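You operate a simulated robot arm through the tools that you are given. There is no shell and no other tool. Be economical: measure what you need, move in short steps, check, and stop when the job is done.

The job below is to be done with a simulated two-armed robot. You get a single attempt, and the scene is never put back.

JOB
Take the blue towel from the island top on the sink side and hang it over the handle of the lower oven door.

Only the result counts: the job must be done as asked and must still hold three seconds after the hand-in. Knocking over, shifting, dropping, spilling or breaking anything else fails it. Flat cloth is picked up by pressing the open fingertips on it (5 to 10 N) and closing them slowly along it; thin cloth reads only 2 to 8 mm in the jaws.

ROBOT AND FRAMES
Two 7-joint arms with two-finger grippers on one trunk, on a base that drives. Base frame: it is fixed to the floor where the robot stands at the start and does not move with it; the origin is under the middle of the robot, x ahead of it, y to its left, z up; the surface under the hand at the start is at about z = 920. Lengths are in mm, angles in rad, forces in N, time in s.
The left shoulder is at the start at [78, 151, 938], the right one opposite. With the tool pointing down near the work surface each hand reaches from about 100 to 740 mm from the robot's upright axis, wherever it stands, measured 20 degrees to its own side. Payload 2.54 kg a hand.
The tool frame of a hand sits at the grasp point between the pads (the TCP): z along the fingers, y along the line on which they close. The tips reach 30 mm beyond it. Largest opening 116 mm; the body of the gripper starts 95 mm behind the TCP.
Orientation is that of the tool frame in the base frame, as a unit quaternion [x, y, z, w]. With the fingers straight down and closing along the base's y, the tool's x points along the base's -x, its y along +y and its z along -z.

CONTROLS
- The arms move only by the tool move_arm. It takes "left_rows", "right_rows" or both (then of equal length, played together; a hand with none holds still); each is a list of rows, each a list of 6 numbers: the shift along the tool's x, y, z in units of 250 mm (1.0 is 250 mm), then the turn, a rotation vector about the tool's x, y, z in units of 60 degrees (1.0 is 60 degrees). In form: [[x, y, z, ax, ay, az], ...]. A call has 1 to 12 rows; each row is the pose to reach, as a shift and turn from the pose commanded when the call began, along the tool's axes at that moment. "left_gripper" and "right_gripper" are, for a hand that has rows, the finger opening in mm, from 0 to 116, set as the call begins (left out, the last holds). A call with a number of a shift or a turn outside -1 to 1 is refused whole. Rows are played at 5 a second. More than 50 mm and 0.15 rad between two rows, or a gripper value outside its range, and nothing of the call is played. A pose out of reach is approached as far as the arm can. The call stops where the force on the tool passes 40 N (or 10 N more than at its start, if that is more) or the arm is blocked; 0.2 s more then pass. The fingers move at their own pace (about 72 mm/s each) and stop on an object; they squeeze with about 45 N. The grip force told is the motor's: it shows also when the fingers shut on nothing. Time passes only in rows, and 0.2 s behind the last, so rows that repeat a pose let the fingers close. The reply holds the time, the measured pose of the TCP, the force on the tool along the base axes, the opening and the grip force, in the units named above and with some noise, with the torque about the TCP (base axes, N m) and any sound that the robot's microphone picked up, and new pictures: "show" is both (left out), scene, wrist or none (wrist: the cameras of the hands that moved).
- Cameras (640 x 400 px; columns grow to the right, rows downward): "scene" is now at [147.4, -41.7, 1106.7]; the picture's right is [-0.44, -0.90, 0.00], its down [-0.04, 0.02, -1.00] and it looks along [0.90, -0.44, -0.05] (base axes); focal length 224 px, centre (320, 200). "left" rides on the left gripper at [69, 15, -122] in its tool frame; the picture's right is [-0.21, 0.98, 0.00], its down [-0.83, -0.18, -0.53] and it looks along [-0.52, -0.11, 0.85] (tool axes); focal length 251 px, centre (320, 200). "right" rides on the right gripper at [69, -15, -122] in its tool frame; the picture's right is [0.21, 0.98, 0.00], its down [-0.83, 0.18, -0.53] and it looks along [-0.52, 0.11, 0.85] (tool axes); focal length 251 px, centre (320, 200). There is no depth. A picture from a camera that has moved, and an enlarged one, comes with that camera's place and axes in the base frame and with its lens.
- move_column(by): slides the trunk up (or, below 0, down) by that many mm; the arms and the scene camera ride with it, the base frame stays. It gives what a move gives, with no picture.
- base_move(legs): drives the robot by 1 to 6 legs, each [ahead, left, turn to the left] in mm, mm and rad, along the robot's own axes; the way and the turn of a leg run together, so that a leg with both is an arc; at most 1500 mm and 3.142 rad a leg. The arms and the cameras ride along, it lands a little off, and it stops where it bumps. It gives what a move gives, and a new picture of the scene camera.
- aim_head(pan, tilt): turns the head with the scene camera to pan (to the left, within 1.396 rad either way) and tilt (down, from -0.506 to 1.204), counted from straight ahead of the robot. It gives what a move gives, and a new picture of the scene camera.
- enlarge(camera, box): a new picture of the part [left, top, right, bottom] of that camera's present view, enlarged. No time passes.
- hand_in(): hands the job in; it is judged then, once.

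Work in short steps. Places have to be worked out from the pictures, the camera data and where the tool is seen: move nearer, look again, correct. Check each grasp and each placing, and mend what went wrong. You have 120 turns and 260 pictures in all, those below and enlarged ones among them. Open the grippers and draw the arms clear of the work before you hand the job in, unless the task says otherwise; then end with one line.

The tools are called after "Request:" by a JSON object that holds its "op" and its "data". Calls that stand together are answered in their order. move_arm: Moves the arms, as the interface text tells. Its arguments: {"type":"object","properties":{"left_rows":{"type":"array","items":{"type":"array","items":{"type":"number"}}},"left_gripper":{"type":"number"},"right_rows":{"type":"array","items":{"type":"array","items":{"type":"number"}}},"right_gripper":{"type":"number"},"show":{"type":"string","enum":["both","scene","wrist","none"]}},"required":[]} The other tools are called the same way: move_column (by) slides the trunk up or down; base_move (legs) drives the base; aim_head (pan, tilt) turns the head that bears the scene camera; enlarge (camera, box) takes an enlarged picture of a part of a camera's view; hand_in () hands the job in.

At the start:

```text
time_s: 0.0
left_position: [478.9, 57.4, 1112.7]
left_orientation: [0.001, 1.0, 0.0, 0.0]
left_wrist_force: [-0.5, 0.6, -0.6]
left_ft_torque: [0.01, 0.01, -0.01]
left_opening: 116.1
left_finger_force: 0.1
right_position: [353.0, -326.8, 1080.9]
right_orientation: [0.0, 1.0, -0.001, 0.0]
right_wrist_force: [0.1, 0.2, 0.1]
right_ft_torque: [-0.01, 0.01, 0.0]
right_opening: 116.0
right_finger_force: 0.0
trunk travel left (down, up): [-175.0, 114.0]
robot x, y, heading: [-0.6, -1.2, 0.006]
head pan, tilt: [-0.457, 0.045]
```

scene: 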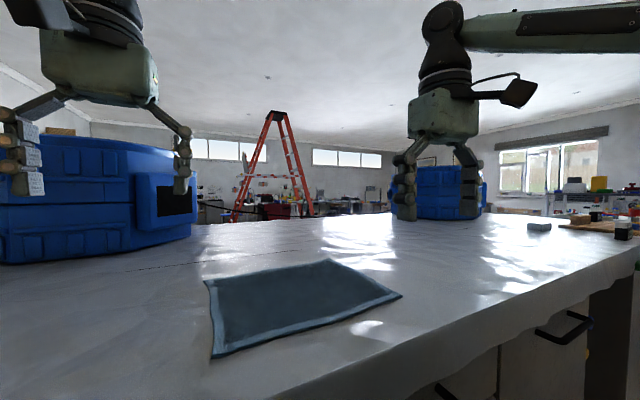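
right: 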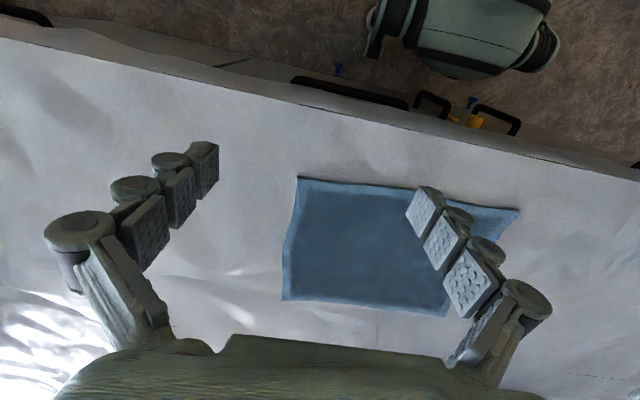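
left: 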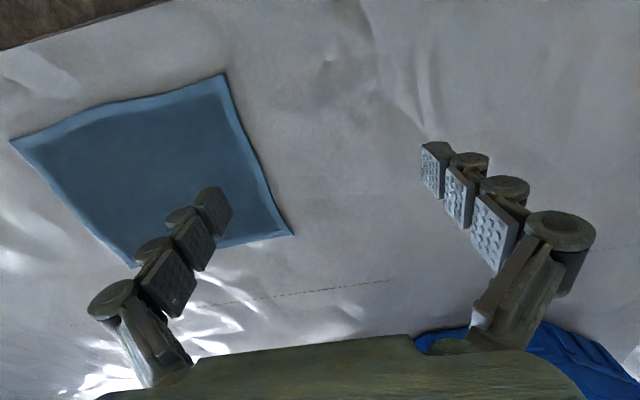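

I estimate the towel at x 415–655, y -40 to -340 on the top at z≈920. I'll look around for the oven first.

Request:
{"op": "aim_head", "data": {"pan": -1.396, "tilt": 0.3}}

Request:
{"op": "aim_head", "data": {"pan": 1.39, "tilt": 0.3}}

Request:
{"op": "aim_head", "data": {"pan": 0.3, "tilt": 0.3}}

```text
time_s: 1.2
left_position: [477.4, 56.7, 1113.2]
left_orientation: [-0.001, 1.0, 0.0, 0.0]
left_wrist_force: [-0.1, 0.3, -0.1]
left_ft_torque: [0.0, 0.02, -0.02]
left_opening: 116.1
left_finger_force: 0.1
right_position: [353.7, -327.5, 1079.9]
right_orientation: [0.0, 1.0, 0.0, 0.0]
right_wrist_force: [0.5, -0.7, 1.0]
right_ft_torque: [0.0, 0.04, 0.01]
right_opening: 115.7
right_finger_force: 0.1
trunk travel left (down, up): [-175.0, 114.0]
robot x, y, heading: [-0.7, -0.5, -0.004]
head pan, tilt: [-1.396, 0.3]
camera scene: at [82.0, -93.3, 1083.2], right [-0.98, -0.17, 0.0], down [-0.05, 0.29, -0.96], along [0.17, -0.94, -0.3], focal length 224 px, centre (320, 200)
```

scene: 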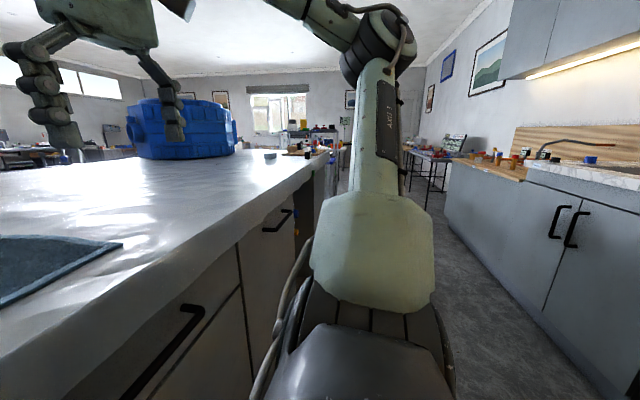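

```text
time_s: 3.7
left_position: [477.8, 55.9, 1113.4]
left_orientation: [0.001, 1.0, 0.0, 0.0]
left_wrist_force: [-0.4, 0.9, 0.6]
left_ft_torque: [-0.02, 0.0, 0.0]
left_opening: 115.9
left_finger_force: 0.1
right_position: [352.4, -328.2, 1080.3]
right_orientation: [0.0, 1.0, 0.0, 0.001]
right_wrist_force: [-0.1, 0.4, 0.1]
right_ft_torque: [-0.03, -0.02, -0.03]
right_opening: 116.0
right_finger_force: 0.0
trunk travel left (down, up): [-175.0, 114.0]
robot x, y, heading: [1.5, 1.5, 0.002]
head pan, tilt: [1.389, 0.3]
camera scene: at [82.6, 90.4, 1083.2], right [0.98, -0.18, 0.0], down [-0.05, -0.29, -0.96], along [0.17, 0.94, -0.3], focal length 224 px, centre (320, 200)
```

scene: 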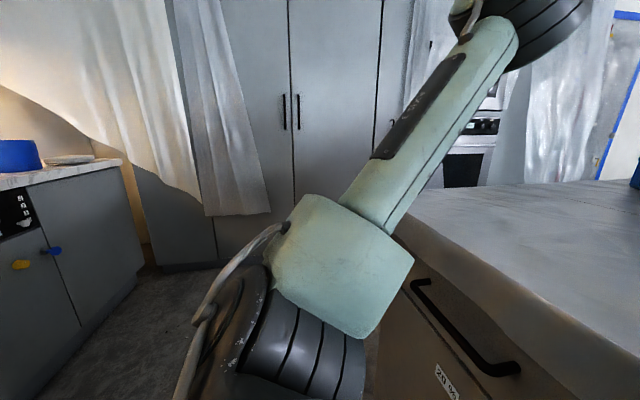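

```text
time_s: 5.0
left_position: [478.0, 56.1, 1112.1]
left_orientation: [0.0, 1.0, -0.001, 0.0]
left_wrist_force: [0.0, 0.5, 0.1]
left_ft_torque: [0.03, -0.04, -0.01]
left_opening: 115.9
left_finger_force: 0.1
right_position: [354.3, -326.1, 1080.1]
right_orientation: [0.0, 1.0, -0.001, 0.0]
right_wrist_force: [-0.5, -0.3, -0.3]
right_ft_torque: [0.01, 0.02, 0.01]
right_opening: 116.1
right_finger_force: 0.1
trunk travel left (down, up): [-175.0, 114.0]
robot x, y, heading: [-0.0, 0.6, 0.0]
head pan, tilt: [0.3, 0.3]
camera scene: at [154.9, 26.3, 1083.2], right [0.3, -0.96, 0.0], down [-0.28, -0.09, -0.96], along [0.91, 0.28, -0.3], focal length 224 px, centre (320, 200)
```

scene: 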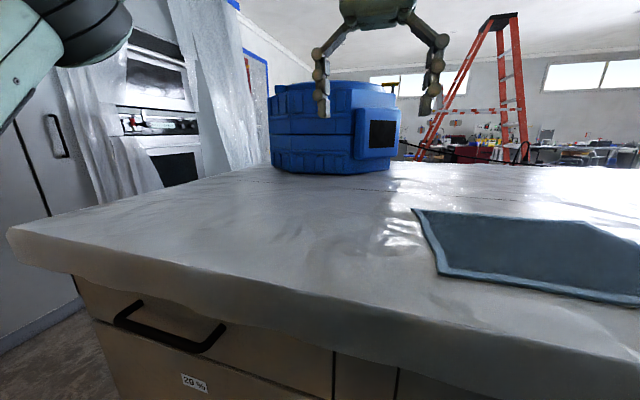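

The oven is to the left at around x≈1500, y≈1900, facing the aisle. I'll pinch both corners of the towel's near edge, one with each hand, so I first shift the base right to centre on the towel.

Request:
{"op": "base_move", "data": {"legs": [[0, -190, 0]]}}

Request:
{"op": "aim_head", "data": {"pan": 0.0, "tilt": 0.8}}

```text
time_s: 7.5
left_position: [477.7, -134.0, 1113.5]
left_orientation: [-0.001, 1.0, -0.001, 0.0]
left_wrist_force: [-0.3, 0.8, -0.2]
left_ft_torque: [-0.02, 0.02, 0.03]
left_opening: 115.8
left_finger_force: 0.1
right_position: [353.7, -518.1, 1079.2]
right_orientation: [0.0, 1.0, 0.0, 0.0]
right_wrist_force: [-0.4, -0.7, 0.6]
right_ft_torque: [0.01, 0.02, -0.01]
right_opening: 116.1
right_finger_force: 0.1
trunk travel left (down, up): [-175.0, 114.0]
robot x, y, heading: [-1.7, -192.8, 0.003]
head pan, tilt: [0.3, 0.3]
camera scene: at [155.0, -164.7, 1083.2], right [0.3, -0.95, 0.0], down [-0.28, -0.09, -0.96], along [0.91, 0.28, -0.3], focal length 224 px, centre (320, 200)
```

scene: 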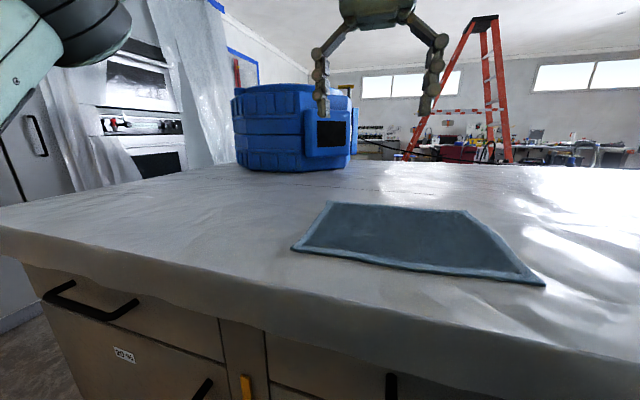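

```text
time_s: 8.4
left_position: [478.4, -133.4, 1112.3]
left_orientation: [-0.001, 1.0, 0.0, 0.001]
left_wrist_force: [0.0, -0.3, -0.2]
left_ft_torque: [0.01, 0.05, -0.02]
left_opening: 116.0
left_finger_force: 0.1
right_position: [354.2, -517.9, 1080.4]
right_orientation: [-0.001, 1.0, 0.001, 0.001]
right_wrist_force: [-0.2, -0.8, 0.6]
right_ft_torque: [0.01, -0.01, -0.02]
right_opening: 116.2
right_finger_force: 0.0
trunk travel left (down, up): [-175.0, 114.0]
robot x, y, heading: [2.2, -189.8, 0.001]
head pan, tilt: [0.0, 0.799]
camera scene: at [146.5, -192.1, 1038.9], right [0.0, -1.0, 0.0], down [-0.72, 0.0, -0.7], along [0.7, 0.0, -0.72], focal length 224 px, centre (320, 200)
```

scene: 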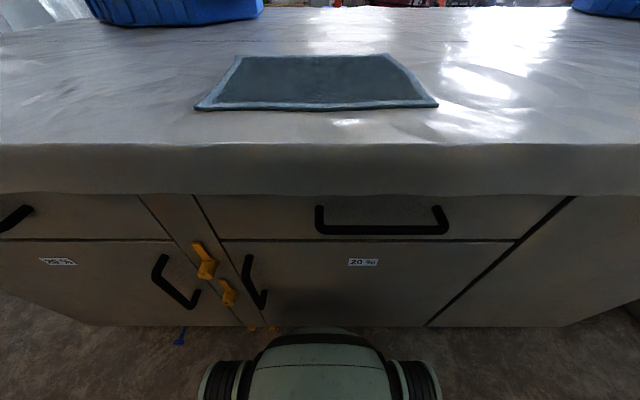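

Towel corners check out at about (420,-39) and (429,-340). I move both hands to hover above the near corners with narrower jaws.

Request:
{"op": "move_arm", "data": {"left_rows": [[0.03, 0.04, 0.09, 0, 0, 0], [0.05, 0.08, 0.18, 0, 0, 0], [0.08, 0.12, 0.26, 0, 0, 0], [0.11, 0.16, 0.35, 0, 0, 0], [0.135, 0.2, 0.44, 0, 0, 0], [0.16, 0.236, 0.528, 0, 0, 0], [0.16, 0.236, 0.528, 0, 0, 0]], "right_rows": [[-0.06, 0.145, 0.07, 0, 0, 0], [-0.125, 0.29, 0.13, 0, 0, 0], [-0.19, 0.436, 0.2, 0, 0, 0], [-0.25, 0.58, 0.27, 0, 0, 0], [-0.31, 0.727, 0.33, 0, 0, 0], [-0.376, 0.872, 0.4, 0, 0, 0], [-0.376, 0.872, 0.4, 0, 0, 0]], "left_gripper": 50, "right_gripper": 50}}

```text
time_s: 10.0
left_position: [438.6, -76.1, 980.4]
left_orientation: [-0.001, 1.0, -0.002, -0.001]
left_wrist_force: [-0.3, 0.4, 0.9]
left_ft_torque: [-0.01, -0.01, 0.0]
left_opening: 49.9
left_finger_force: 0.1
right_position: [446.7, -301.4, 979.2]
right_orientation: [-0.001, 1.0, 0.0, 0.0]
right_wrist_force: [-0.4, -0.1, -0.7]
right_ft_torque: [-0.02, 0.05, -0.03]
right_opening: 49.9
right_finger_force: 0.1
trunk travel left (down, up): [-175.0, 114.0]
robot x, y, heading: [1.0, -187.4, 0.006]
head pan, tilt: [0.0, 0.799]
camera scene: at [146.3, -192.2, 1038.9], right [0.0, -1.0, 0.0], down [-0.72, 0.0, -0.7], along [0.7, 0.0, -0.72], focal length 224 px, centre (320, 200)
camera right: at [378.0, -314.3, 1102.4], right [-0.22, 0.98, 0.0], down [0.83, 0.18, 0.53], along [0.52, 0.12, -0.85], focal length 251 px, centre (320, 200)
camera left: at [368.8, -60.3, 1103.8], right [0.21, 0.98, 0.0], down [0.83, -0.18, 0.53], along [0.52, -0.11, -0.84], focal length 251 px, centre (320, 200)
```

scene: 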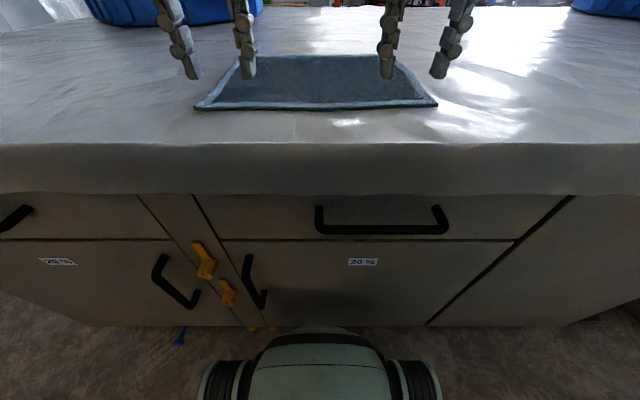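
right: 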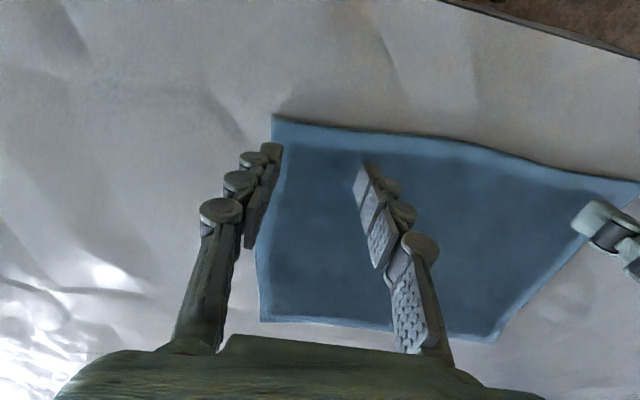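
left: 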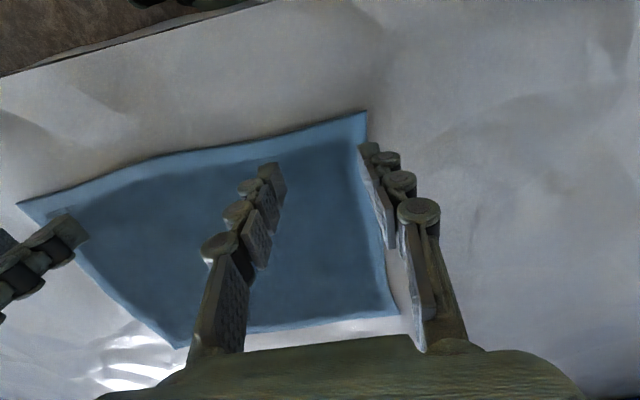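

Outer fingers are near the side hems, so I shift each hand 13 mm inward and come down close to contact.

Request:
{"op": "move_arm", "data": {"left_rows": [[0, -0.052, 0, 0, 0, 0], [0, -0.052, 0.05, 0, 0, 0], [0, -0.052, 0.09, 0, 0, 0], [0, -0.052, 0.105, 0, 0, 0], [0, -0.052, 0.105, 0, 0, 0]], "right_rows": [[0, 0.052, 0, 0, 0, 0], [0, 0.052, 0.05, 0, 0, 0], [0, 0.052, 0.09, 0, 0, 0], [0, 0.052, 0.105, 0, 0, 0], [0, 0.052, 0.105, 0, 0, 0]], "show": "wrist"}}

```text
time_s: 11.2
left_position: [438.0, -88.5, 954.6]
left_orientation: [-0.001, 1.0, -0.001, -0.001]
left_wrist_force: [-0.9, 0.0, 0.0]
left_ft_torque: [0.01, 0.0, -0.01]
left_opening: 50.1
left_finger_force: 0.0
right_position: [448.2, -286.2, 954.5]
right_orientation: [-0.001, 1.0, 0.001, 0.0]
right_wrist_force: [0.4, 0.2, 0.3]
right_ft_torque: [0.03, -0.01, 0.0]
right_opening: 49.9
right_finger_force: 0.0
trunk travel left (down, up): [-175.0, 114.0]
robot x, y, heading: [2.7, -190.9, 0.001]
head pan, tilt: [0.0, 0.799]
camera right: at [378.9, -300.2, 1077.0], right [-0.22, 0.98, 0.0], down [0.83, 0.18, 0.53], along [0.52, 0.12, -0.85], focal length 251 px, centre (320, 200)
camera left: at [369.3, -72.5, 1077.0], right [0.21, 0.98, 0.0], down [0.83, -0.18, 0.53], along [0.52, -0.11, -0.85], focal length 251 px, centre (320, 200)
```

right: 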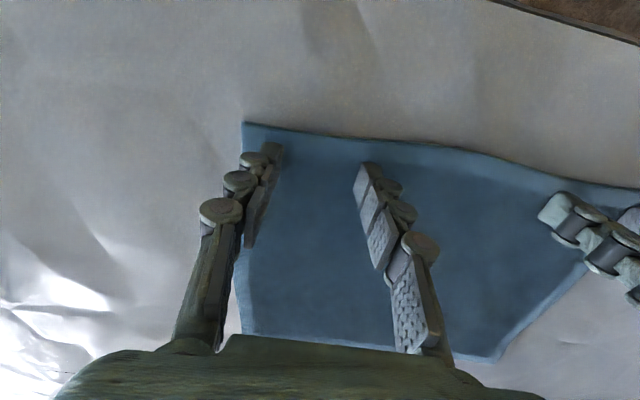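
left: 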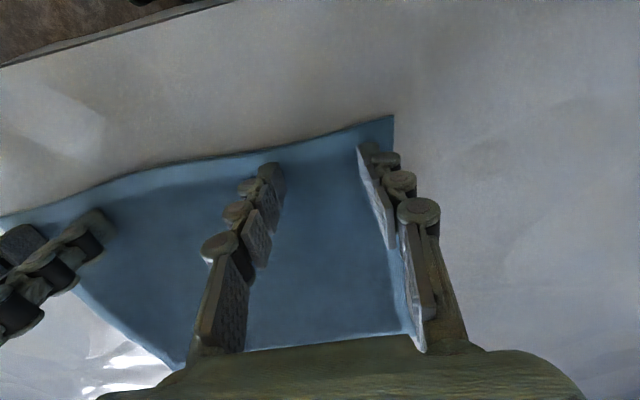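

Both finger pairs are well placed just above the hem. I lower in small steps to feel contact.

Request:
{"op": "move_arm", "data": {"left_rows": [[0, 0, 0.008, 0, 0, 0], [0, 0, 0.016, 0, 0, 0], [0, 0, 0.02, 0, 0, 0], [0, 0, 0.02, 0, 0, 0]], "right_rows": [[0, 0, 0.008, 0, 0, 0], [0, 0, 0.016, 0, 0, 0], [0, 0, 0.02, 0, 0, 0], [0, 0, 0.02, 0, 0, 0]], "show": "none"}}

```text
time_s: 12.2
left_position: [436.6, -88.5, 951.6]
left_orientation: [-0.002, 1.0, -0.001, 0.001]
left_wrist_force: [4.5, -1.4, 15.4]
left_ft_torque: [-0.11, -0.11, 0.01]
left_opening: 51.2
left_finger_force: 4.4
right_position: [446.7, -285.8, 951.9]
right_orientation: [0.0, 1.0, 0.0, 0.003]
right_wrist_force: [4.2, 0.5, 18.0]
right_ft_torque: [0.01, -0.13, -0.02]
right_opening: 49.5
right_finger_force: 0.0
trunk travel left (down, up): [-175.0, 114.0]
robot x, y, heading: [3.9, -191.2, 0.001]
head pan, tilt: [0.0, 0.799]
```

Contact at 15–18 N, a bit hard. I ease up 1.2 mm and begin closing stepwise.

Request:
{"op": "move_arm", "data": {"left_rows": [[0, 0, -0.0045, 0, 0, 0], [0, 0, -0.0045, 0, 0, 0]], "right_rows": [[0, 0, -0.0055, 0, 0, 0], [0, 0, -0.0055, 0, 0, 0]], "show": "none"}}

Request:
{"op": "move_arm", "data": {"left_rows": [[0, 0, 0, 0, 0, 0], [0, 0, 0, 0, 0, 0]], "right_rows": [[0, 0, 0, 0, 0, 0], [0, 0, 0, 0, 0, 0]], "left_gripper": 40, "right_gripper": 40, "show": "wrist"}}

```text
time_s: 12.8
left_position: [438.1, -88.4, 951.3]
left_orientation: [-0.001, 1.0, 0.0, 0.001]
left_wrist_force: [1.3, -1.8, 13.0]
left_ft_torque: [-0.24, -0.03, -0.02]
left_opening: 50.9
left_finger_force: 4.3
right_position: [446.6, -286.0, 951.9]
right_orientation: [-0.001, 1.0, 0.0, 0.001]
right_wrist_force: [-0.1, 0.5, 13.6]
right_ft_torque: [0.11, -0.05, -0.03]
right_opening: 48.7
right_finger_force: 0.0
trunk travel left (down, up): [-175.0, 114.0]
robot x, y, heading: [-0.1, -186.6, 0.004]
head pan, tilt: [0.0, 0.799]
```

```text
time_s: 13.4
left_position: [436.8, -87.9, 951.4]
left_orientation: [-0.001, 1.0, 0.001, 0.002]
left_wrist_force: [0.4, -1.8, 14.9]
left_ft_torque: [-0.26, -0.01, 0.01]
left_opening: 42.0
left_finger_force: 1.6
right_position: [445.8, -286.4, 953.1]
right_orientation: [-0.001, 1.0, 0.001, 0.001]
right_wrist_force: [-0.1, 2.1, 16.4]
right_ft_torque: [0.22, 0.03, -0.01]
right_opening: 38.9
right_finger_force: 0.0
trunk travel left (down, up): [-175.0, 114.0]
robot x, y, heading: [-1.6, -191.7, -0.0]
head pan, tilt: [0.0, 0.799]
camera right: at [376.6, -299.8, 1074.8], right [-0.22, 0.98, 0.0], down [0.82, 0.18, 0.54], along [0.52, 0.12, -0.84], focal length 251 px, centre (320, 200)
camera left: at [366.4, -72.7, 1074.3], right [0.21, 0.98, 0.0], down [0.82, -0.18, 0.54], along [0.52, -0.11, -0.84], focal length 251 px, centre (320, 200)
```

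right: 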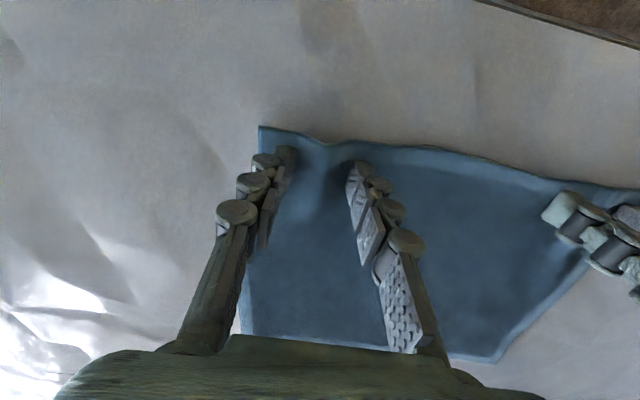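
left: 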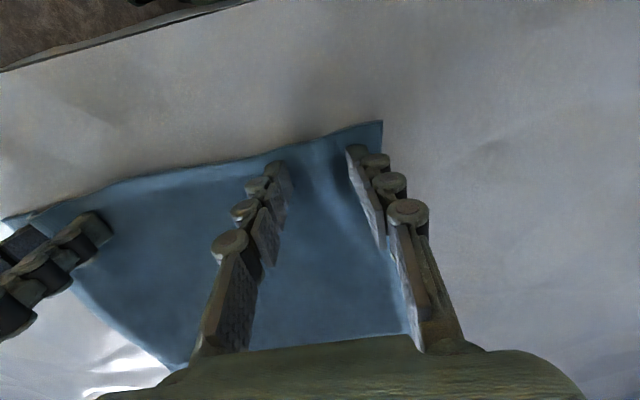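

The cloth is bunching into a ridge between the fingers, as intended. I ease another ~0.8 mm and keep closing.

Request:
{"op": "move_arm", "data": {"left_rows": [[0, 0, -0.003, 0, 0, 0], [0, 0, -0.003, 0, 0, 0]], "right_rows": [[0, 0, -0.003, 0, 0, 0], [0, 0, -0.003, 0, 0, 0]], "left_gripper": 28, "right_gripper": 28, "show": "none"}}

Request:
{"op": "move_arm", "data": {"left_rows": [[0, 0, 0, 0, 0, 0], [0, 0, 0, 0, 0, 0]], "right_rows": [[0, 0, 0, 0, 0, 0], [0, 0, 0, 0, 0, 0]], "left_gripper": 18, "right_gripper": 18, "show": "wrist"}}

```text
time_s: 14.0
left_position: [436.4, -87.9, 952.3]
left_orientation: [-0.001, 1.0, 0.001, 0.001]
left_wrist_force: [-1.3, -1.2, 13.8]
left_ft_torque: [-0.15, 0.06, 0.04]
left_opening: 29.0
left_finger_force: 0.5
right_position: [446.3, -285.6, 952.4]
right_orientation: [-0.001, 1.0, 0.0, 0.002]
right_wrist_force: [0.3, 2.3, 15.8]
right_ft_torque: [0.1, 0.0, -0.04]
right_opening: 28.7
right_finger_force: 0.6
trunk travel left (down, up): [-175.0, 114.0]
robot x, y, heading: [-0.1, -193.6, -0.001]
head pan, tilt: [0.0, 0.799]
```

```text
time_s: 14.6
left_position: [437.6, -88.4, 951.7]
left_orientation: [0.0, 1.0, 0.0, 0.0]
left_wrist_force: [-0.3, -1.6, 10.8]
left_ft_torque: [-0.15, 0.0, 0.0]
left_opening: 17.6
left_finger_force: 0.0
right_position: [446.5, -287.2, 952.8]
right_orientation: [-0.001, 1.0, 0.0, 0.002]
right_wrist_force: [-0.9, 0.5, 12.2]
right_ft_torque: [0.07, 0.03, -0.03]
right_opening: 17.6
right_finger_force: 0.1
trunk travel left (down, up): [-175.0, 114.0]
robot x, y, heading: [3.7, -188.2, 0.002]
head pan, tilt: [0.0, 0.799]
camera right: at [376.9, -300.2, 1074.8], right [-0.22, 0.98, 0.0], down [0.82, 0.18, 0.54], along [0.52, 0.11, -0.84], focal length 251 px, centre (320, 200)
camera left: at [367.3, -72.7, 1074.3], right [0.21, 0.98, 0.0], down [0.83, -0.18, 0.54], along [0.52, -0.11, -0.84], focal length 251 px, centre (320, 200)
```

right: 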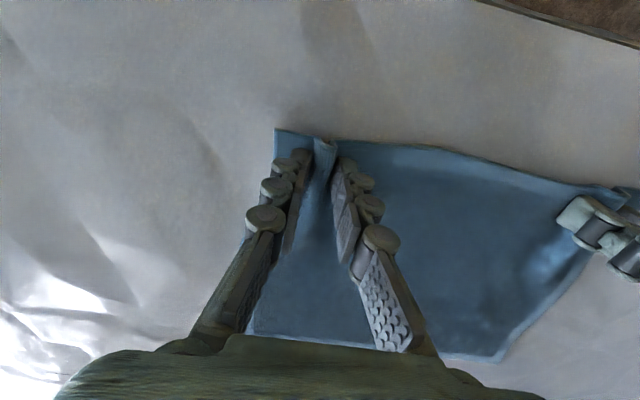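
left: 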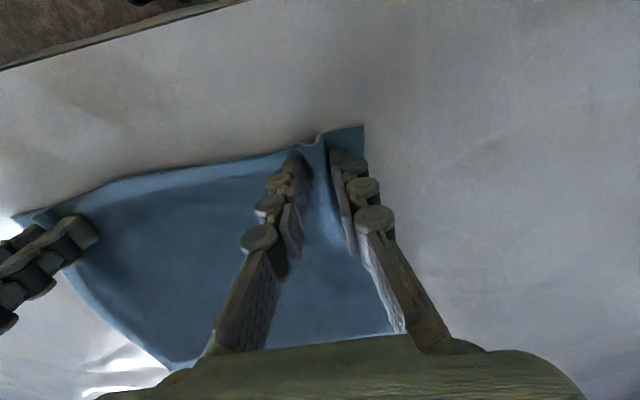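

Folds are forming nicely in both jaws. I close them fully.

Request:
{"op": "move_arm", "data": {"left_rows": [[0, 0, 0, 0, 0, 0], [0, 0, 0, 0, 0, 0]], "right_rows": [[0, 0, 0, 0, 0, 0], [0, 0, 0, 0, 0, 0]], "left_gripper": 9, "right_gripper": 9, "show": "none"}}

Request:
{"op": "move_arm", "data": {"left_rows": [[0, 0, 0, 0, 0, 0], [0, 0, 0, 0, 0, 0], [0, 0, 0, 0, 0, 0]], "right_rows": [[0, 0, 0, 0, 0, 0], [0, 0, 0, 0, 0, 0], [0, 0, 0, 0, 0, 0]], "left_gripper": 0, "right_gripper": 0, "show": "wrist"}}

```text
time_s: 15.2
left_position: [437.4, -88.7, 952.4]
left_orientation: [-0.001, 1.0, -0.001, 0.001]
left_wrist_force: [-0.6, -5.0, 7.0]
left_ft_torque: [-0.15, -0.02, 0.04]
left_opening: 9.2
left_finger_force: 9.4
right_position: [446.7, -286.6, 952.0]
right_orientation: [-0.001, 1.0, 0.0, 0.002]
right_wrist_force: [-0.4, 4.0, 11.5]
right_ft_torque: [0.14, 0.0, -0.01]
right_opening: 11.6
right_finger_force: 1.8
trunk travel left (down, up): [-175.0, 114.0]
robot x, y, heading: [1.5, -191.1, 0.008]
head pan, tilt: [0.0, 0.799]
```

```text
time_s: 16.0
left_position: [439.1, -88.1, 952.2]
left_orientation: [-0.001, 1.0, -0.001, -0.001]
left_wrist_force: [-0.5, -9.8, 4.6]
left_ft_torque: [-0.3, -0.04, 0.03]
left_opening: 5.0
left_finger_force: 33.3
right_position: [447.1, -285.2, 950.5]
right_orientation: [-0.001, 1.0, 0.0, 0.0]
right_wrist_force: [-0.9, 9.2, 5.9]
right_ft_torque: [0.32, 0.02, 0.02]
right_opening: 4.2
right_finger_force: 33.6
trunk travel left (down, up): [-175.0, 114.0]
robot x, y, heading: [-1.8, -191.3, 0.003]
head pan, tilt: [0.0, 0.799]
camera right: at [377.6, -299.8, 1074.4], right [-0.22, 0.98, 0.0], down [0.83, 0.18, 0.53], along [0.52, 0.12, -0.85], focal length 251 px, centre (320, 200)
camera left: at [368.1, -72.9, 1073.8], right [0.21, 0.98, 0.0], down [0.83, -0.18, 0.53], along [0.52, -0.11, -0.84], focal length 251 px, centre (320, 200)
```

right: 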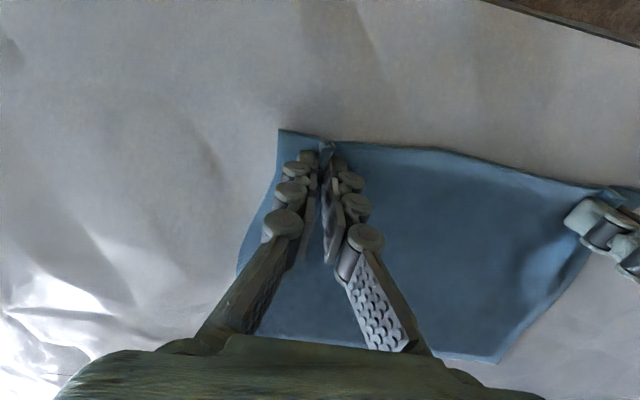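
left: 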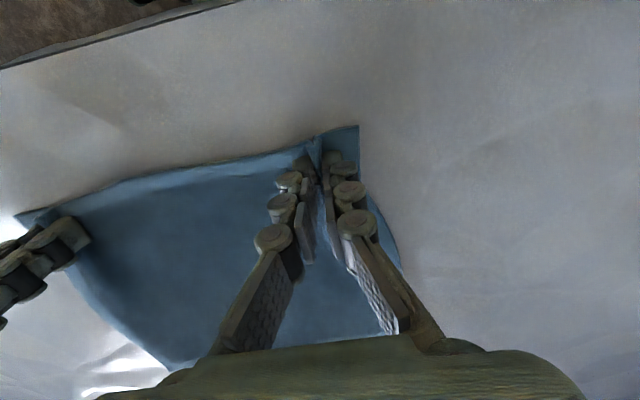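

Both jaws read 4–5 mm with firm grip; sideways tension shows the cloth is held. I lift slowly, easing the hands slightly together.

Request:
{"op": "move_arm", "data": {"left_rows": [[0, -0.008, -0.04, 0, 0, 0], [0, -0.012, -0.12, 0, 0, 0], [0, -0.012, -0.22, 0, 0, 0], [0, -0.012, -0.32, 0, 0, 0], [0, -0.012, -0.32, 0, 0, 0]], "right_rows": [[0, 0.008, -0.04, 0, 0, 0], [0, 0.012, -0.12, 0, 0, 0], [0, 0.012, -0.22, 0, 0, 0], [0, 0.012, -0.32, 0, 0, 0], [0, 0.012, -0.32, 0, 0, 0]], "show": "both"}}

```text
time_s: 17.2
left_position: [437.1, -91.5, 1031.0]
left_orientation: [0.0, 1.0, -0.002, 0.001]
left_wrist_force: [0.6, -17.8, 0.0]
left_ft_torque: [-0.58, -0.04, 0.08]
left_opening: 5.5
left_finger_force: 33.7
right_position: [443.1, -295.2, 1027.6]
right_orientation: [-0.001, 1.0, 0.002, 0.0]
right_wrist_force: [-1.5, 17.9, 1.1]
right_ft_torque: [0.62, 0.03, -0.02]
right_opening: 4.9
right_finger_force: 32.8
right hand out of reach, approached as far as the arm can: row 3, 4, 5
trunk travel left (down, up): [-175.0, 114.0]
robot x, y, heading: [-0.6, -185.4, -0.001]
head pan, tilt: [0.0, 0.799]
camera scene: at [146.4, -192.2, 1038.8], right [0.0, -1.0, 0.0], down [-0.72, 0.0, -0.7], along [0.7, 0.0, -0.72], focal length 224 px, centre (320, 200)
camera right: at [373.6, -309.2, 1150.5], right [-0.22, 0.98, 0.0], down [0.82, 0.18, 0.54], along [0.52, 0.12, -0.84], focal length 251 px, centre (320, 200)
camera left: at [368.0, -75.7, 1153.6], right [0.21, 0.98, 0.0], down [0.83, -0.18, 0.53], along [0.52, -0.12, -0.85], focal length 251 px, centre (320, 200)
```

scene: 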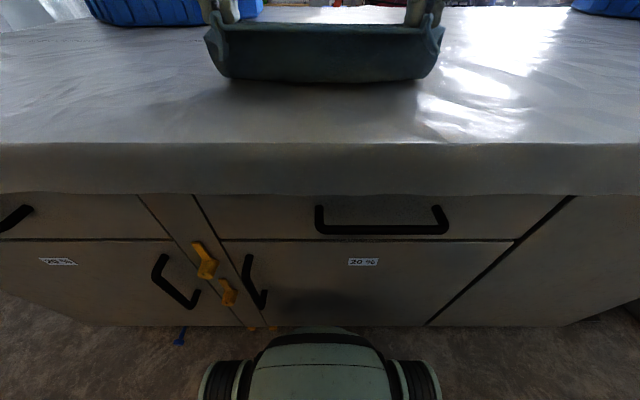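
right: 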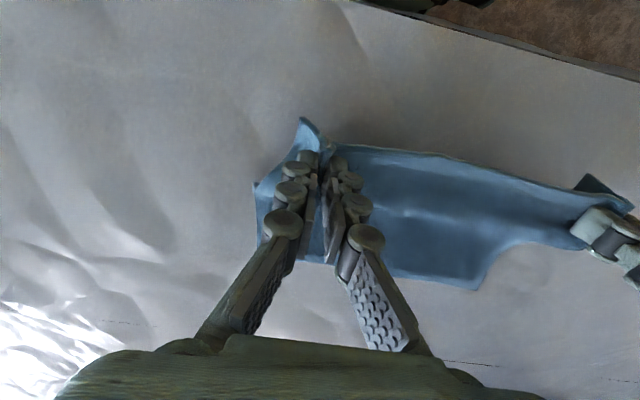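
left: 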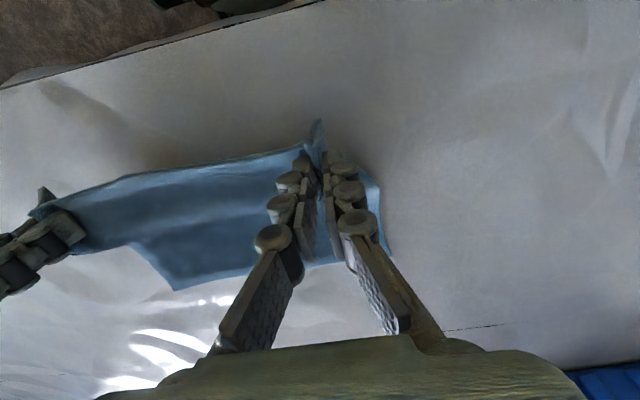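

The towel is lifted and held at both corners, hanging flat with a bit of tension (18 N). I move the left hand 9 mm toward the right one, then raise the trunk.

Request:
{"op": "move_arm", "data": {"left_rows": [[0, -0.02, 0, 0, 0, 0], [0, -0.036, 0, 0, 0, 0], [0, -0.036, 0, 0, 0, 0]], "show": "none"}}

Request:
{"op": "move_column", "data": {"by": 110}}

```text
time_s: 18.0
left_position: [437.3, -98.9, 1032.4]
left_orientation: [-0.001, 1.0, 0.0, 0.0]
left_wrist_force: [1.0, -7.7, -0.1]
left_ft_torque: [-0.25, 0.0, 0.08]
left_opening: 4.5
left_finger_force: 33.3
right_position: [442.4, -297.1, 1028.1]
right_orientation: [0.0, 1.0, 0.001, 0.0]
right_wrist_force: [0.1, 8.3, 0.6]
right_ft_torque: [0.24, 0.02, -0.03]
right_opening: 4.6
right_finger_force: 33.7
trunk travel left (down, up): [-175.0, 114.0]
robot x, y, heading: [3.2, -189.8, 0.0]
head pan, tilt: [0.0, 0.799]
```

```text
time_s: 19.4
left_position: [437.8, -98.4, 1141.5]
left_orientation: [-0.001, 1.0, 0.0, 0.001]
left_wrist_force: [1.1, -6.6, -0.3]
left_ft_torque: [-0.22, 0.01, 0.03]
left_opening: 4.7
left_finger_force: 33.5
right_position: [442.7, -296.4, 1137.6]
right_orientation: [0.0, 1.0, 0.0, 0.0]
right_wrist_force: [-0.5, 6.9, 0.9]
right_ft_torque: [0.24, 0.0, 0.0]
right_opening: 4.4
right_finger_force: 33.3
trunk travel left (down, up): [-285.0, 4.0]
robot x, y, heading: [-0.2, -194.0, 0.001]
head pan, tilt: [0.0, 0.799]
```

Now I back away from the island and aim the head left to view the route and oven.

Request:
{"op": "base_move", "data": {"legs": [[-300, 0, 0]]}}

Request:
{"op": "aim_head", "data": {"pan": 1.2, "tilt": 0.35}}

```text
time_s: 21.5
left_position: [138.5, -98.9, 1141.7]
left_orientation: [-0.001, 1.0, -0.001, 0.0]
left_wrist_force: [-0.3, -6.3, -0.2]
left_ft_torque: [-0.18, -0.04, 0.06]
left_opening: 4.8
left_finger_force: 33.6
right_position: [143.4, -295.5, 1137.5]
right_orientation: [-0.002, 1.0, 0.0, 0.0]
right_wrist_force: [-0.7, 6.0, 1.0]
right_ft_torque: [0.23, -0.04, 0.0]
right_opening: 4.7
right_finger_force: 33.3
trunk travel left (down, up): [-285.0, 4.0]
robot x, y, heading: [-301.3, -188.7, 0.004]
head pan, tilt: [0.0, 0.799]
camera scene: at [-153.2, -192.6, 1148.9], right [0.0, -1.0, 0.0], down [-0.72, 0.0, -0.7], along [0.7, 0.0, -0.72], focal length 224 px, centre (320, 200)
```

scene: 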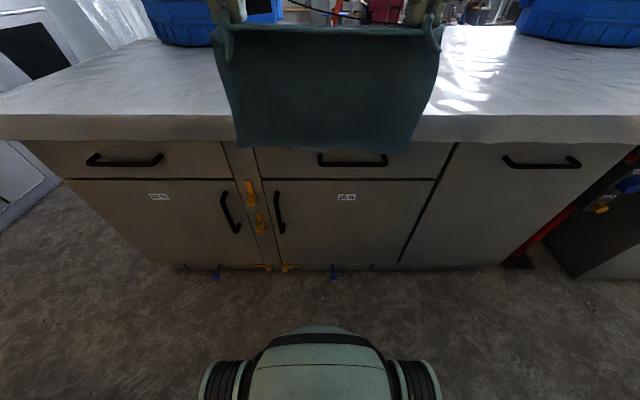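

```text
time_s: 22.9
left_position: [139.7, -99.7, 1141.0]
left_orientation: [-0.001, 1.0, -0.001, 0.0]
left_wrist_force: [0.2, -6.9, -0.4]
left_ft_torque: [-0.17, -0.01, 0.05]
left_opening: 4.9
left_finger_force: 33.1
right_position: [143.3, -295.2, 1137.6]
right_orientation: [-0.002, 1.0, -0.001, 0.0]
right_wrist_force: [-0.2, 7.5, -0.1]
right_ft_torque: [0.25, 0.04, 0.01]
right_opening: 4.5
right_finger_force: 33.1
trunk travel left (down, up): [-285.0, 4.0]
robot x, y, heading: [-297.6, -193.7, 0.004]
head pan, tilt: [1.201, 0.351]
camera scene: at [-199.9, -106.0, 1188.4], right [0.93, -0.36, 0.0], down [-0.12, -0.32, -0.94], along [0.34, 0.88, -0.34], focal length 224 px, centre (320, 200)
```

scene: 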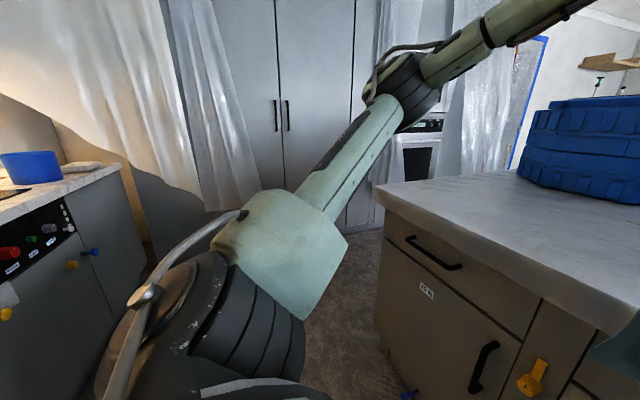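

The way left between island and wall is clear. I slide left 1000 mm and look again.

Request:
{"op": "base_move", "data": {"legs": [[0, 1000, 0]]}}

Request:
{"op": "aim_head", "data": {"pan": 0.5, "tilt": 0.4}}

```text
time_s: 32.8
left_position: [126.3, 908.3, 1142.2]
left_orientation: [-0.01, 1.0, -0.001, 0.0]
left_wrist_force: [0.2, -7.5, 0.5]
left_ft_torque: [-0.24, -0.02, 0.04]
left_opening: 4.8
left_finger_force: 33.6
right_position: [134.9, 711.9, 1137.0]
right_orientation: [-0.01, 1.0, 0.001, 0.0]
right_wrist_force: [-0.3, 6.9, -0.7]
right_ft_torque: [0.23, 0.01, -0.03]
right_opening: 4.5
right_finger_force: 33.9
trunk travel left (down, up): [-285.0, 4.0]
robot x, y, heading: [-312.9, 807.2, 0.018]
head pan, tilt: [1.201, 0.351]
camera scene: at [-212.7, 895.5, 1188.4], right [0.94, -0.34, 0.0], down [-0.12, -0.32, -0.94], along [0.32, 0.88, -0.34], focal length 224 px, centre (320, 200)
```

scene: 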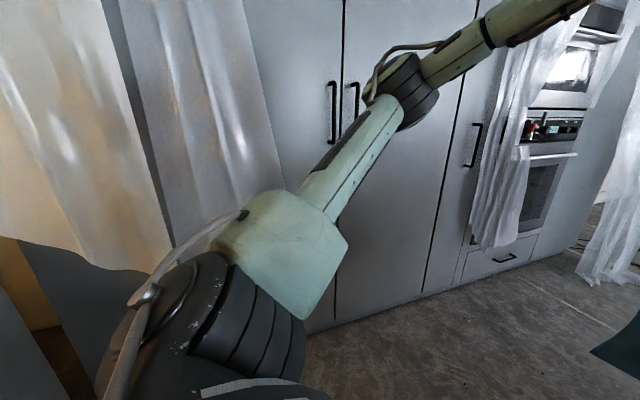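

```text
time_s: 33.9
left_position: [126.3, 908.6, 1140.7]
left_orientation: [-0.009, 1.0, -0.001, 0.0]
left_wrist_force: [-0.3, -7.3, -0.5]
left_ft_torque: [-0.13, -0.01, -0.01]
left_opening: 5.0
left_finger_force: 33.2
right_position: [134.5, 711.5, 1136.6]
right_orientation: [-0.01, 1.0, 0.0, 0.0]
right_wrist_force: [0.1, 7.1, -0.2]
right_ft_torque: [0.27, 0.04, 0.03]
right_opening: 4.5
right_finger_force: 32.9
trunk travel left (down, up): [-285.0, 4.0]
robot x, y, heading: [-312.0, 806.7, 0.022]
head pan, tilt: [0.499, 0.4]
camera scene: at [-164.3, 854.0, 1183.9], right [0.5, -0.87, 0.0], down [-0.34, -0.19, -0.92], along [0.8, 0.46, -0.39], focal length 224 px, centre (320, 200)
```

scene: 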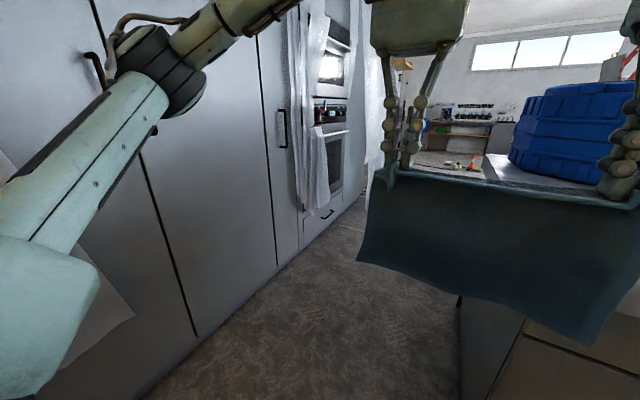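

I can see the lower oven with a horizontal bar handle (about x 1450–1945, y≈1740, z≈970), partly flanked by plastic sheeting on its left. I drive along the aisle toward it.

Request:
{"op": "base_move", "data": {"legs": [[0, 300, -0.02], [1200, 0, 0]]}}

Request:
{"op": "aim_head", "data": {"pan": 1.0, "tilt": 0.4}}

```text
time_s: 43.0
left_position: [1308.9, 1210.5, 1141.2]
left_orientation: [-0.008, 1.0, -0.001, 0.0]
left_wrist_force: [1.4, -7.1, 0.0]
left_ft_torque: [-0.19, -0.02, 0.04]
left_opening: 4.8
left_finger_force: 33.4
right_position: [1315.1, 1012.4, 1137.2]
right_orientation: [-0.008, 1.0, 0.0, 0.0]
right_wrist_force: [0.3, 6.8, 0.6]
right_ft_torque: [0.28, 0.04, -0.03]
right_opening: 4.8
right_finger_force: 33.2
trunk travel left (down, up): [-285.0, 4.0]
robot x, y, heading: [872.6, 1114.4, 0.015]
head pan, tilt: [0.499, 0.4]
camera scene: at [1017.8, 1157.6, 1183.9], right [0.49, -0.87, 0.0], down [-0.34, -0.19, -0.92], along [0.8, 0.45, -0.39], focal length 224 px, centre (320, 200)
```

scene: 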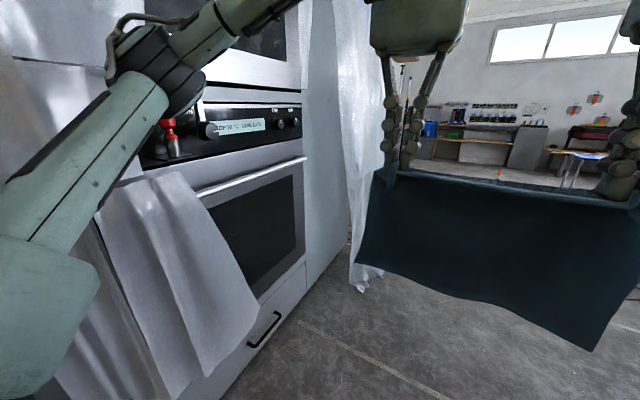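

```text
time_s: 43.9
left_position: [1308.3, 1211.1, 1141.7]
left_orientation: [-0.008, 1.0, 0.0, -0.001]
left_wrist_force: [0.2, -6.5, 0.0]
left_ft_torque: [-0.16, -0.01, 0.06]
left_opening: 4.6
left_finger_force: 33.7
right_position: [1314.9, 1015.0, 1136.3]
right_orientation: [-0.008, 1.0, 0.001, 0.0]
right_wrist_force: [-1.2, 6.6, 0.1]
right_ft_torque: [0.27, 0.04, 0.03]
right_opening: 4.8
right_finger_force: 33.7
trunk travel left (down, up): [-285.0, 4.0]
robot x, y, heading: [871.6, 1113.4, 0.016]
head pan, tilt: [1.0, 0.4]
camera scene: at [985.9, 1190.7, 1183.9], right [0.85, -0.53, 0.0], down [-0.21, -0.33, -0.92], along [0.49, 0.78, -0.39], focal length 224 px, centre (320, 200)
```

scene: 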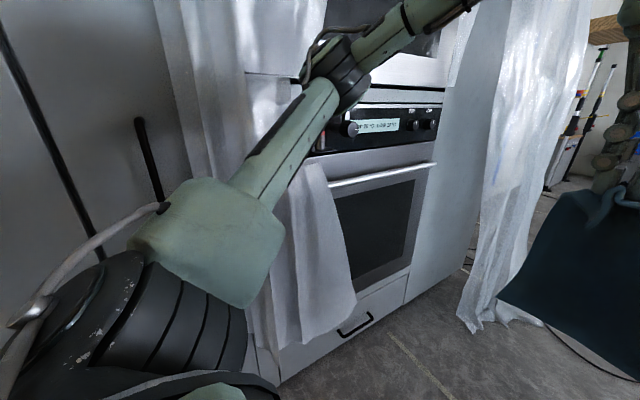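

Triangulating gives the handle bar at y≈1705, z≈972, right end x≈1850, free of the sheet from x≈1345. I drive to x≈1600 and turn to face the oven, staying back.

Request:
{"op": "base_move", "data": {"legs": [[720, -10, 0], [0, 0, 1.555]]}}

Request:
{"op": "aim_head", "data": {"pan": 0.0, "tilt": 0.3}}

```text
time_s: 51.7
left_position: [1485.4, 1549.4, 1140.5]
left_orientation: [0.711, -0.703, 0.0, -0.001]
left_wrist_force: [6.0, 0.5, -0.2]
left_ft_torque: [0.01, -0.24, -0.05]
left_opening: 4.3
left_finger_force: 32.8
right_position: [1681.9, 1555.2, 1138.0]
right_orientation: [0.711, -0.703, 0.001, 0.0]
right_wrist_force: [-6.3, -0.4, -0.4]
right_ft_torque: [-0.01, 0.16, -0.04]
right_opening: 4.4
right_finger_force: 32.6
trunk travel left (down, up): [-285.0, 4.0]
robot x, y, heading: [1581.1, 1110.4, 1.578]
head pan, tilt: [1.0, 0.4]
camera scene: at [1499.6, 1227.6, 1183.9], right [0.53, 0.85, 0.0], down [0.33, -0.21, -0.92], along [-0.78, 0.49, -0.39], focal length 224 px, centre (320, 200)
```

scene: 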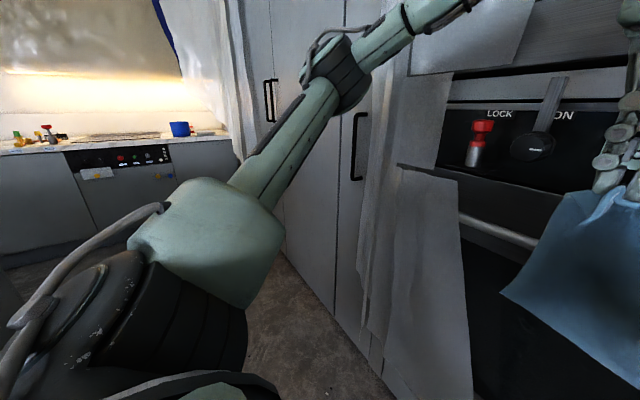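

```text
time_s: 53.0
left_position: [1485.8, 1548.8, 1140.8]
left_orientation: [0.711, -0.703, 0.001, -0.001]
left_wrist_force: [6.0, 0.3, -0.7]
left_ft_torque: [0.0, -0.19, -0.05]
left_opening: 4.1
left_finger_force: 33.0
right_position: [1682.6, 1555.8, 1137.5]
right_orientation: [0.711, -0.703, -0.001, 0.001]
right_wrist_force: [-7.2, -0.8, 0.6]
right_ft_torque: [-0.03, 0.21, -0.06]
right_opening: 4.1
right_finger_force: 33.4
trunk travel left (down, up): [-285.0, 4.0]
robot x, y, heading: [1581.3, 1114.2, 1.581]
head pan, tilt: [0.0, 0.3]
camera scene: at [1577.1, 1271.7, 1193.2], right [1.0, 0.01, 0.0], down [0.0, -0.3, -0.96], along [-0.01, 0.96, -0.3], focal length 224 px, centre (320, 200)
```

scene: 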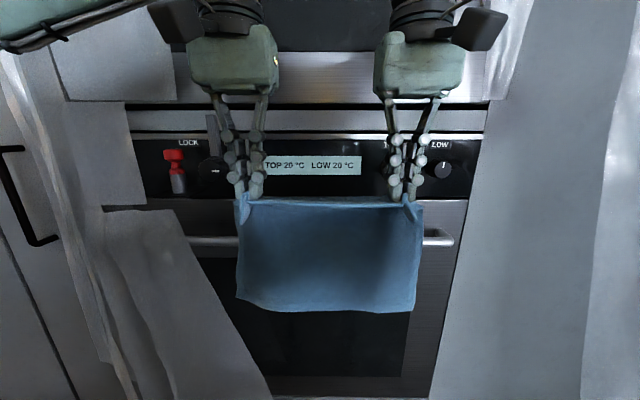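

The towel hangs flat between the hands, and the bar runs at z≈967 from x≈1290 to 1854; knobs and red tag sit clear at the sides (x≈1350, 1826). I tilt both hands forward 45° so the tips can get close to the door and the wrists needn't go so high.

Request:
{"op": "move_arm", "data": {"left_rows": [[0, 0, 0, 0, -0.13, 0], [0, 0, 0, 0, -0.26, 0], [0, 0, 0, 0, -0.39, 0], [0, 0, 0, 0, -0.52, 0], [0, 0, 0, 0, -0.65, 0], [0, 0, 0, 0, -0.75, 0], [0, 0, 0, 0, -0.75, 0]], "right_rows": [[0, 0, 0, 0, -0.13, 0], [0, 0, 0, 0, -0.26, 0], [0, 0, 0, 0, -0.39, 0], [0, 0, 0, 0, -0.52, 0], [0, 0, 0, 0, -0.65, 0], [0, 0, 0, 0, -0.75, 0], [0, 0, 0, 0, -0.75, 0]]}}

```text
time_s: 54.6
left_position: [1485.1, 1549.3, 1141.5]
left_orientation: [0.657, -0.649, -0.272, -0.27]
left_wrist_force: [6.9, -0.3, -1.1]
left_ft_torque: [-0.03, -0.16, -0.17]
left_opening: 4.4
left_finger_force: 33.4
right_position: [1683.7, 1555.8, 1136.4]
right_orientation: [0.656, -0.649, -0.274, -0.27]
right_wrist_force: [-7.7, -0.2, -0.4]
right_ft_torque: [0.0, 0.17, 0.08]
right_opening: 4.3
right_finger_force: 32.8
trunk travel left (down, up): [-285.0, 4.0]
robot x, y, heading: [1582.7, 1110.6, 1.58]
head pan, tilt: [0.0, 0.3]
camera scene: at [1577.2, 1271.9, 1193.1], right [1.0, 0.01, 0.0], down [0.0, -0.3, -0.96], along [-0.01, 0.96, -0.3], focal length 224 px, centre (320, 200)
camera right: at [1698.9, 1422.5, 1174.9], right [-0.98, -0.16, -0.15], down [-0.18, 0.2, 0.96], along [-0.13, 0.97, -0.23], focal length 251 px, centre (320, 200)
camera left: at [1470.8, 1414.5, 1178.9], right [-0.98, 0.14, 0.15], down [0.18, 0.21, 0.96], along [0.1, 0.97, -0.23], focal length 251 px, centre (320, 200)
```

scene: 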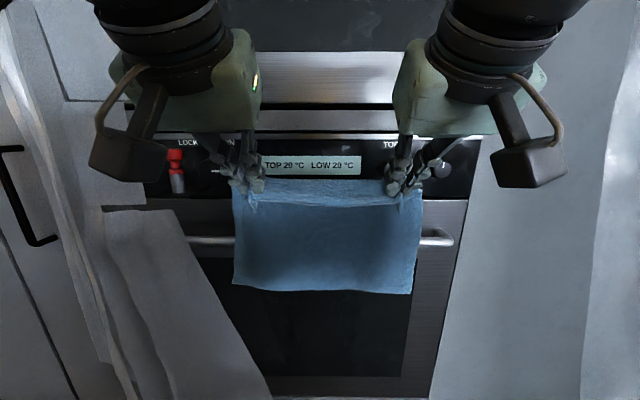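
right: 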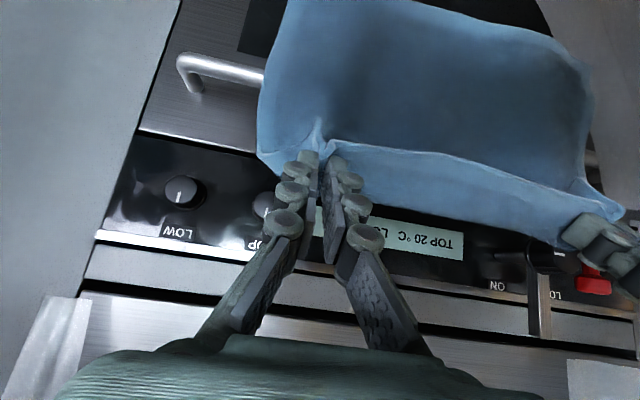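
left: 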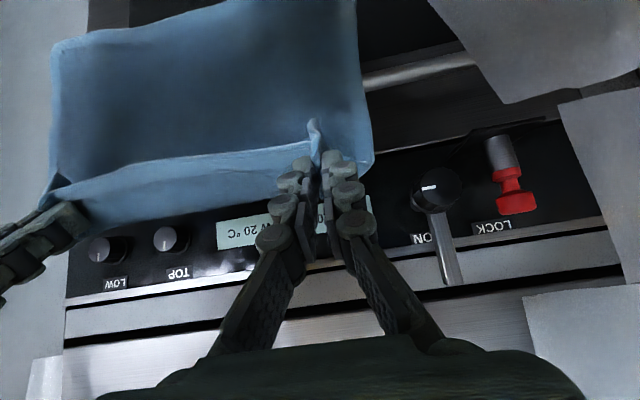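

Panel knobs: TOP at x≈1723, LOW at 1819, ON lever at x≈1374. I raise both hands 100 mm so the towel's lower edge clears the bar, checking reach.

Request:
{"op": "move_arm", "data": {"left_rows": [[-0.07, 0, -0.07, 0, 0, 0], [-0.14, 0, -0.14, 0, 0, 0], [-0.21, 0, -0.21, 0, 0, 0], [-0.283, 0, -0.283, 0, 0, 0], [-0.283, 0, -0.283, 0, 0, 0]], "right_rows": [[-0.07, 0, -0.07, 0, 0, 0], [-0.14, 0, -0.14, 0, 0, 0], [-0.21, 0, -0.21, 0, 0, 0], [-0.283, 0, -0.283, 0, 0, 0], [-0.283, 0, -0.283, 0, 0, 0]]}}

```text
time_s: 55.8
left_position: [1486.1, 1548.3, 1242.1]
left_orientation: [0.658, -0.649, -0.272, -0.269]
left_wrist_force: [6.3, 1.0, -0.4]
left_ft_torque: [0.02, -0.17, -0.16]
left_opening: 4.1
left_finger_force: 33.4
right_position: [1681.9, 1555.4, 1236.9]
right_orientation: [0.657, -0.65, -0.272, -0.269]
right_wrist_force: [-6.5, -0.3, -0.4]
right_ft_torque: [-0.03, 0.17, 0.13]
right_opening: 4.4
right_finger_force: 32.6
trunk travel left (down, up): [-285.0, 4.0]
robot x, y, heading: [1582.8, 1113.7, 1.578]
head pan, tilt: [0.0, 0.3]
camera scene: at [1577.1, 1271.8, 1193.1], right [1.0, 0.01, 0.0], down [0.0, -0.3, -0.96], along [-0.01, 0.96, -0.3], focal length 224 px, centre (320, 200)
camera right: at [1698.9, 1422.4, 1275.5], right [-0.98, -0.16, -0.15], down [-0.18, 0.2, 0.96], along [-0.13, 0.97, -0.23], focal length 251 px, centre (320, 200)
camera left: at [1471.2, 1413.4, 1279.6], right [-0.98, 0.14, 0.15], down [0.18, 0.21, 0.96], along [0.1, 0.97, -0.23], focal length 251 px, centre (320, 200)
```

scene: 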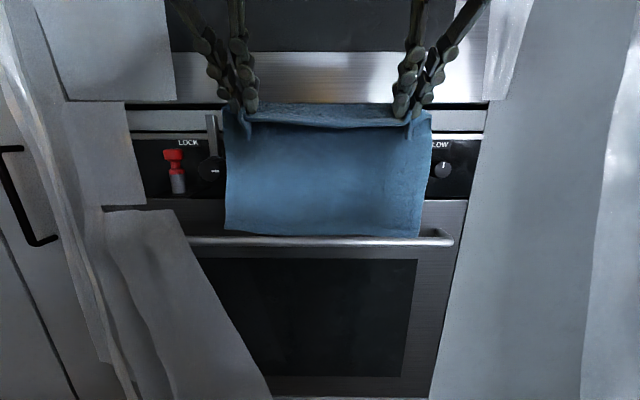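
right: 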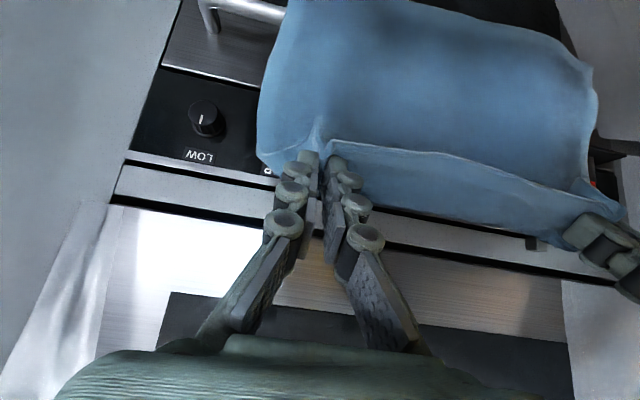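
left: 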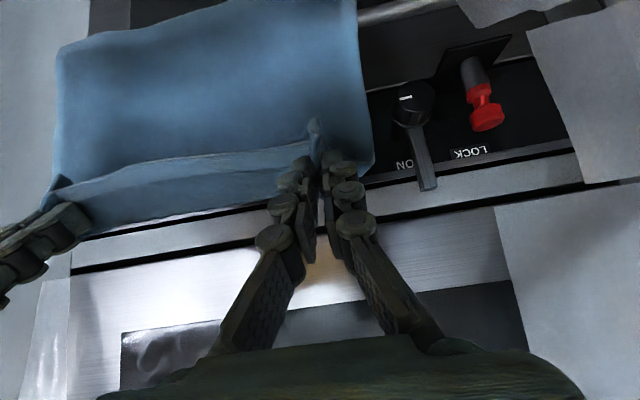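

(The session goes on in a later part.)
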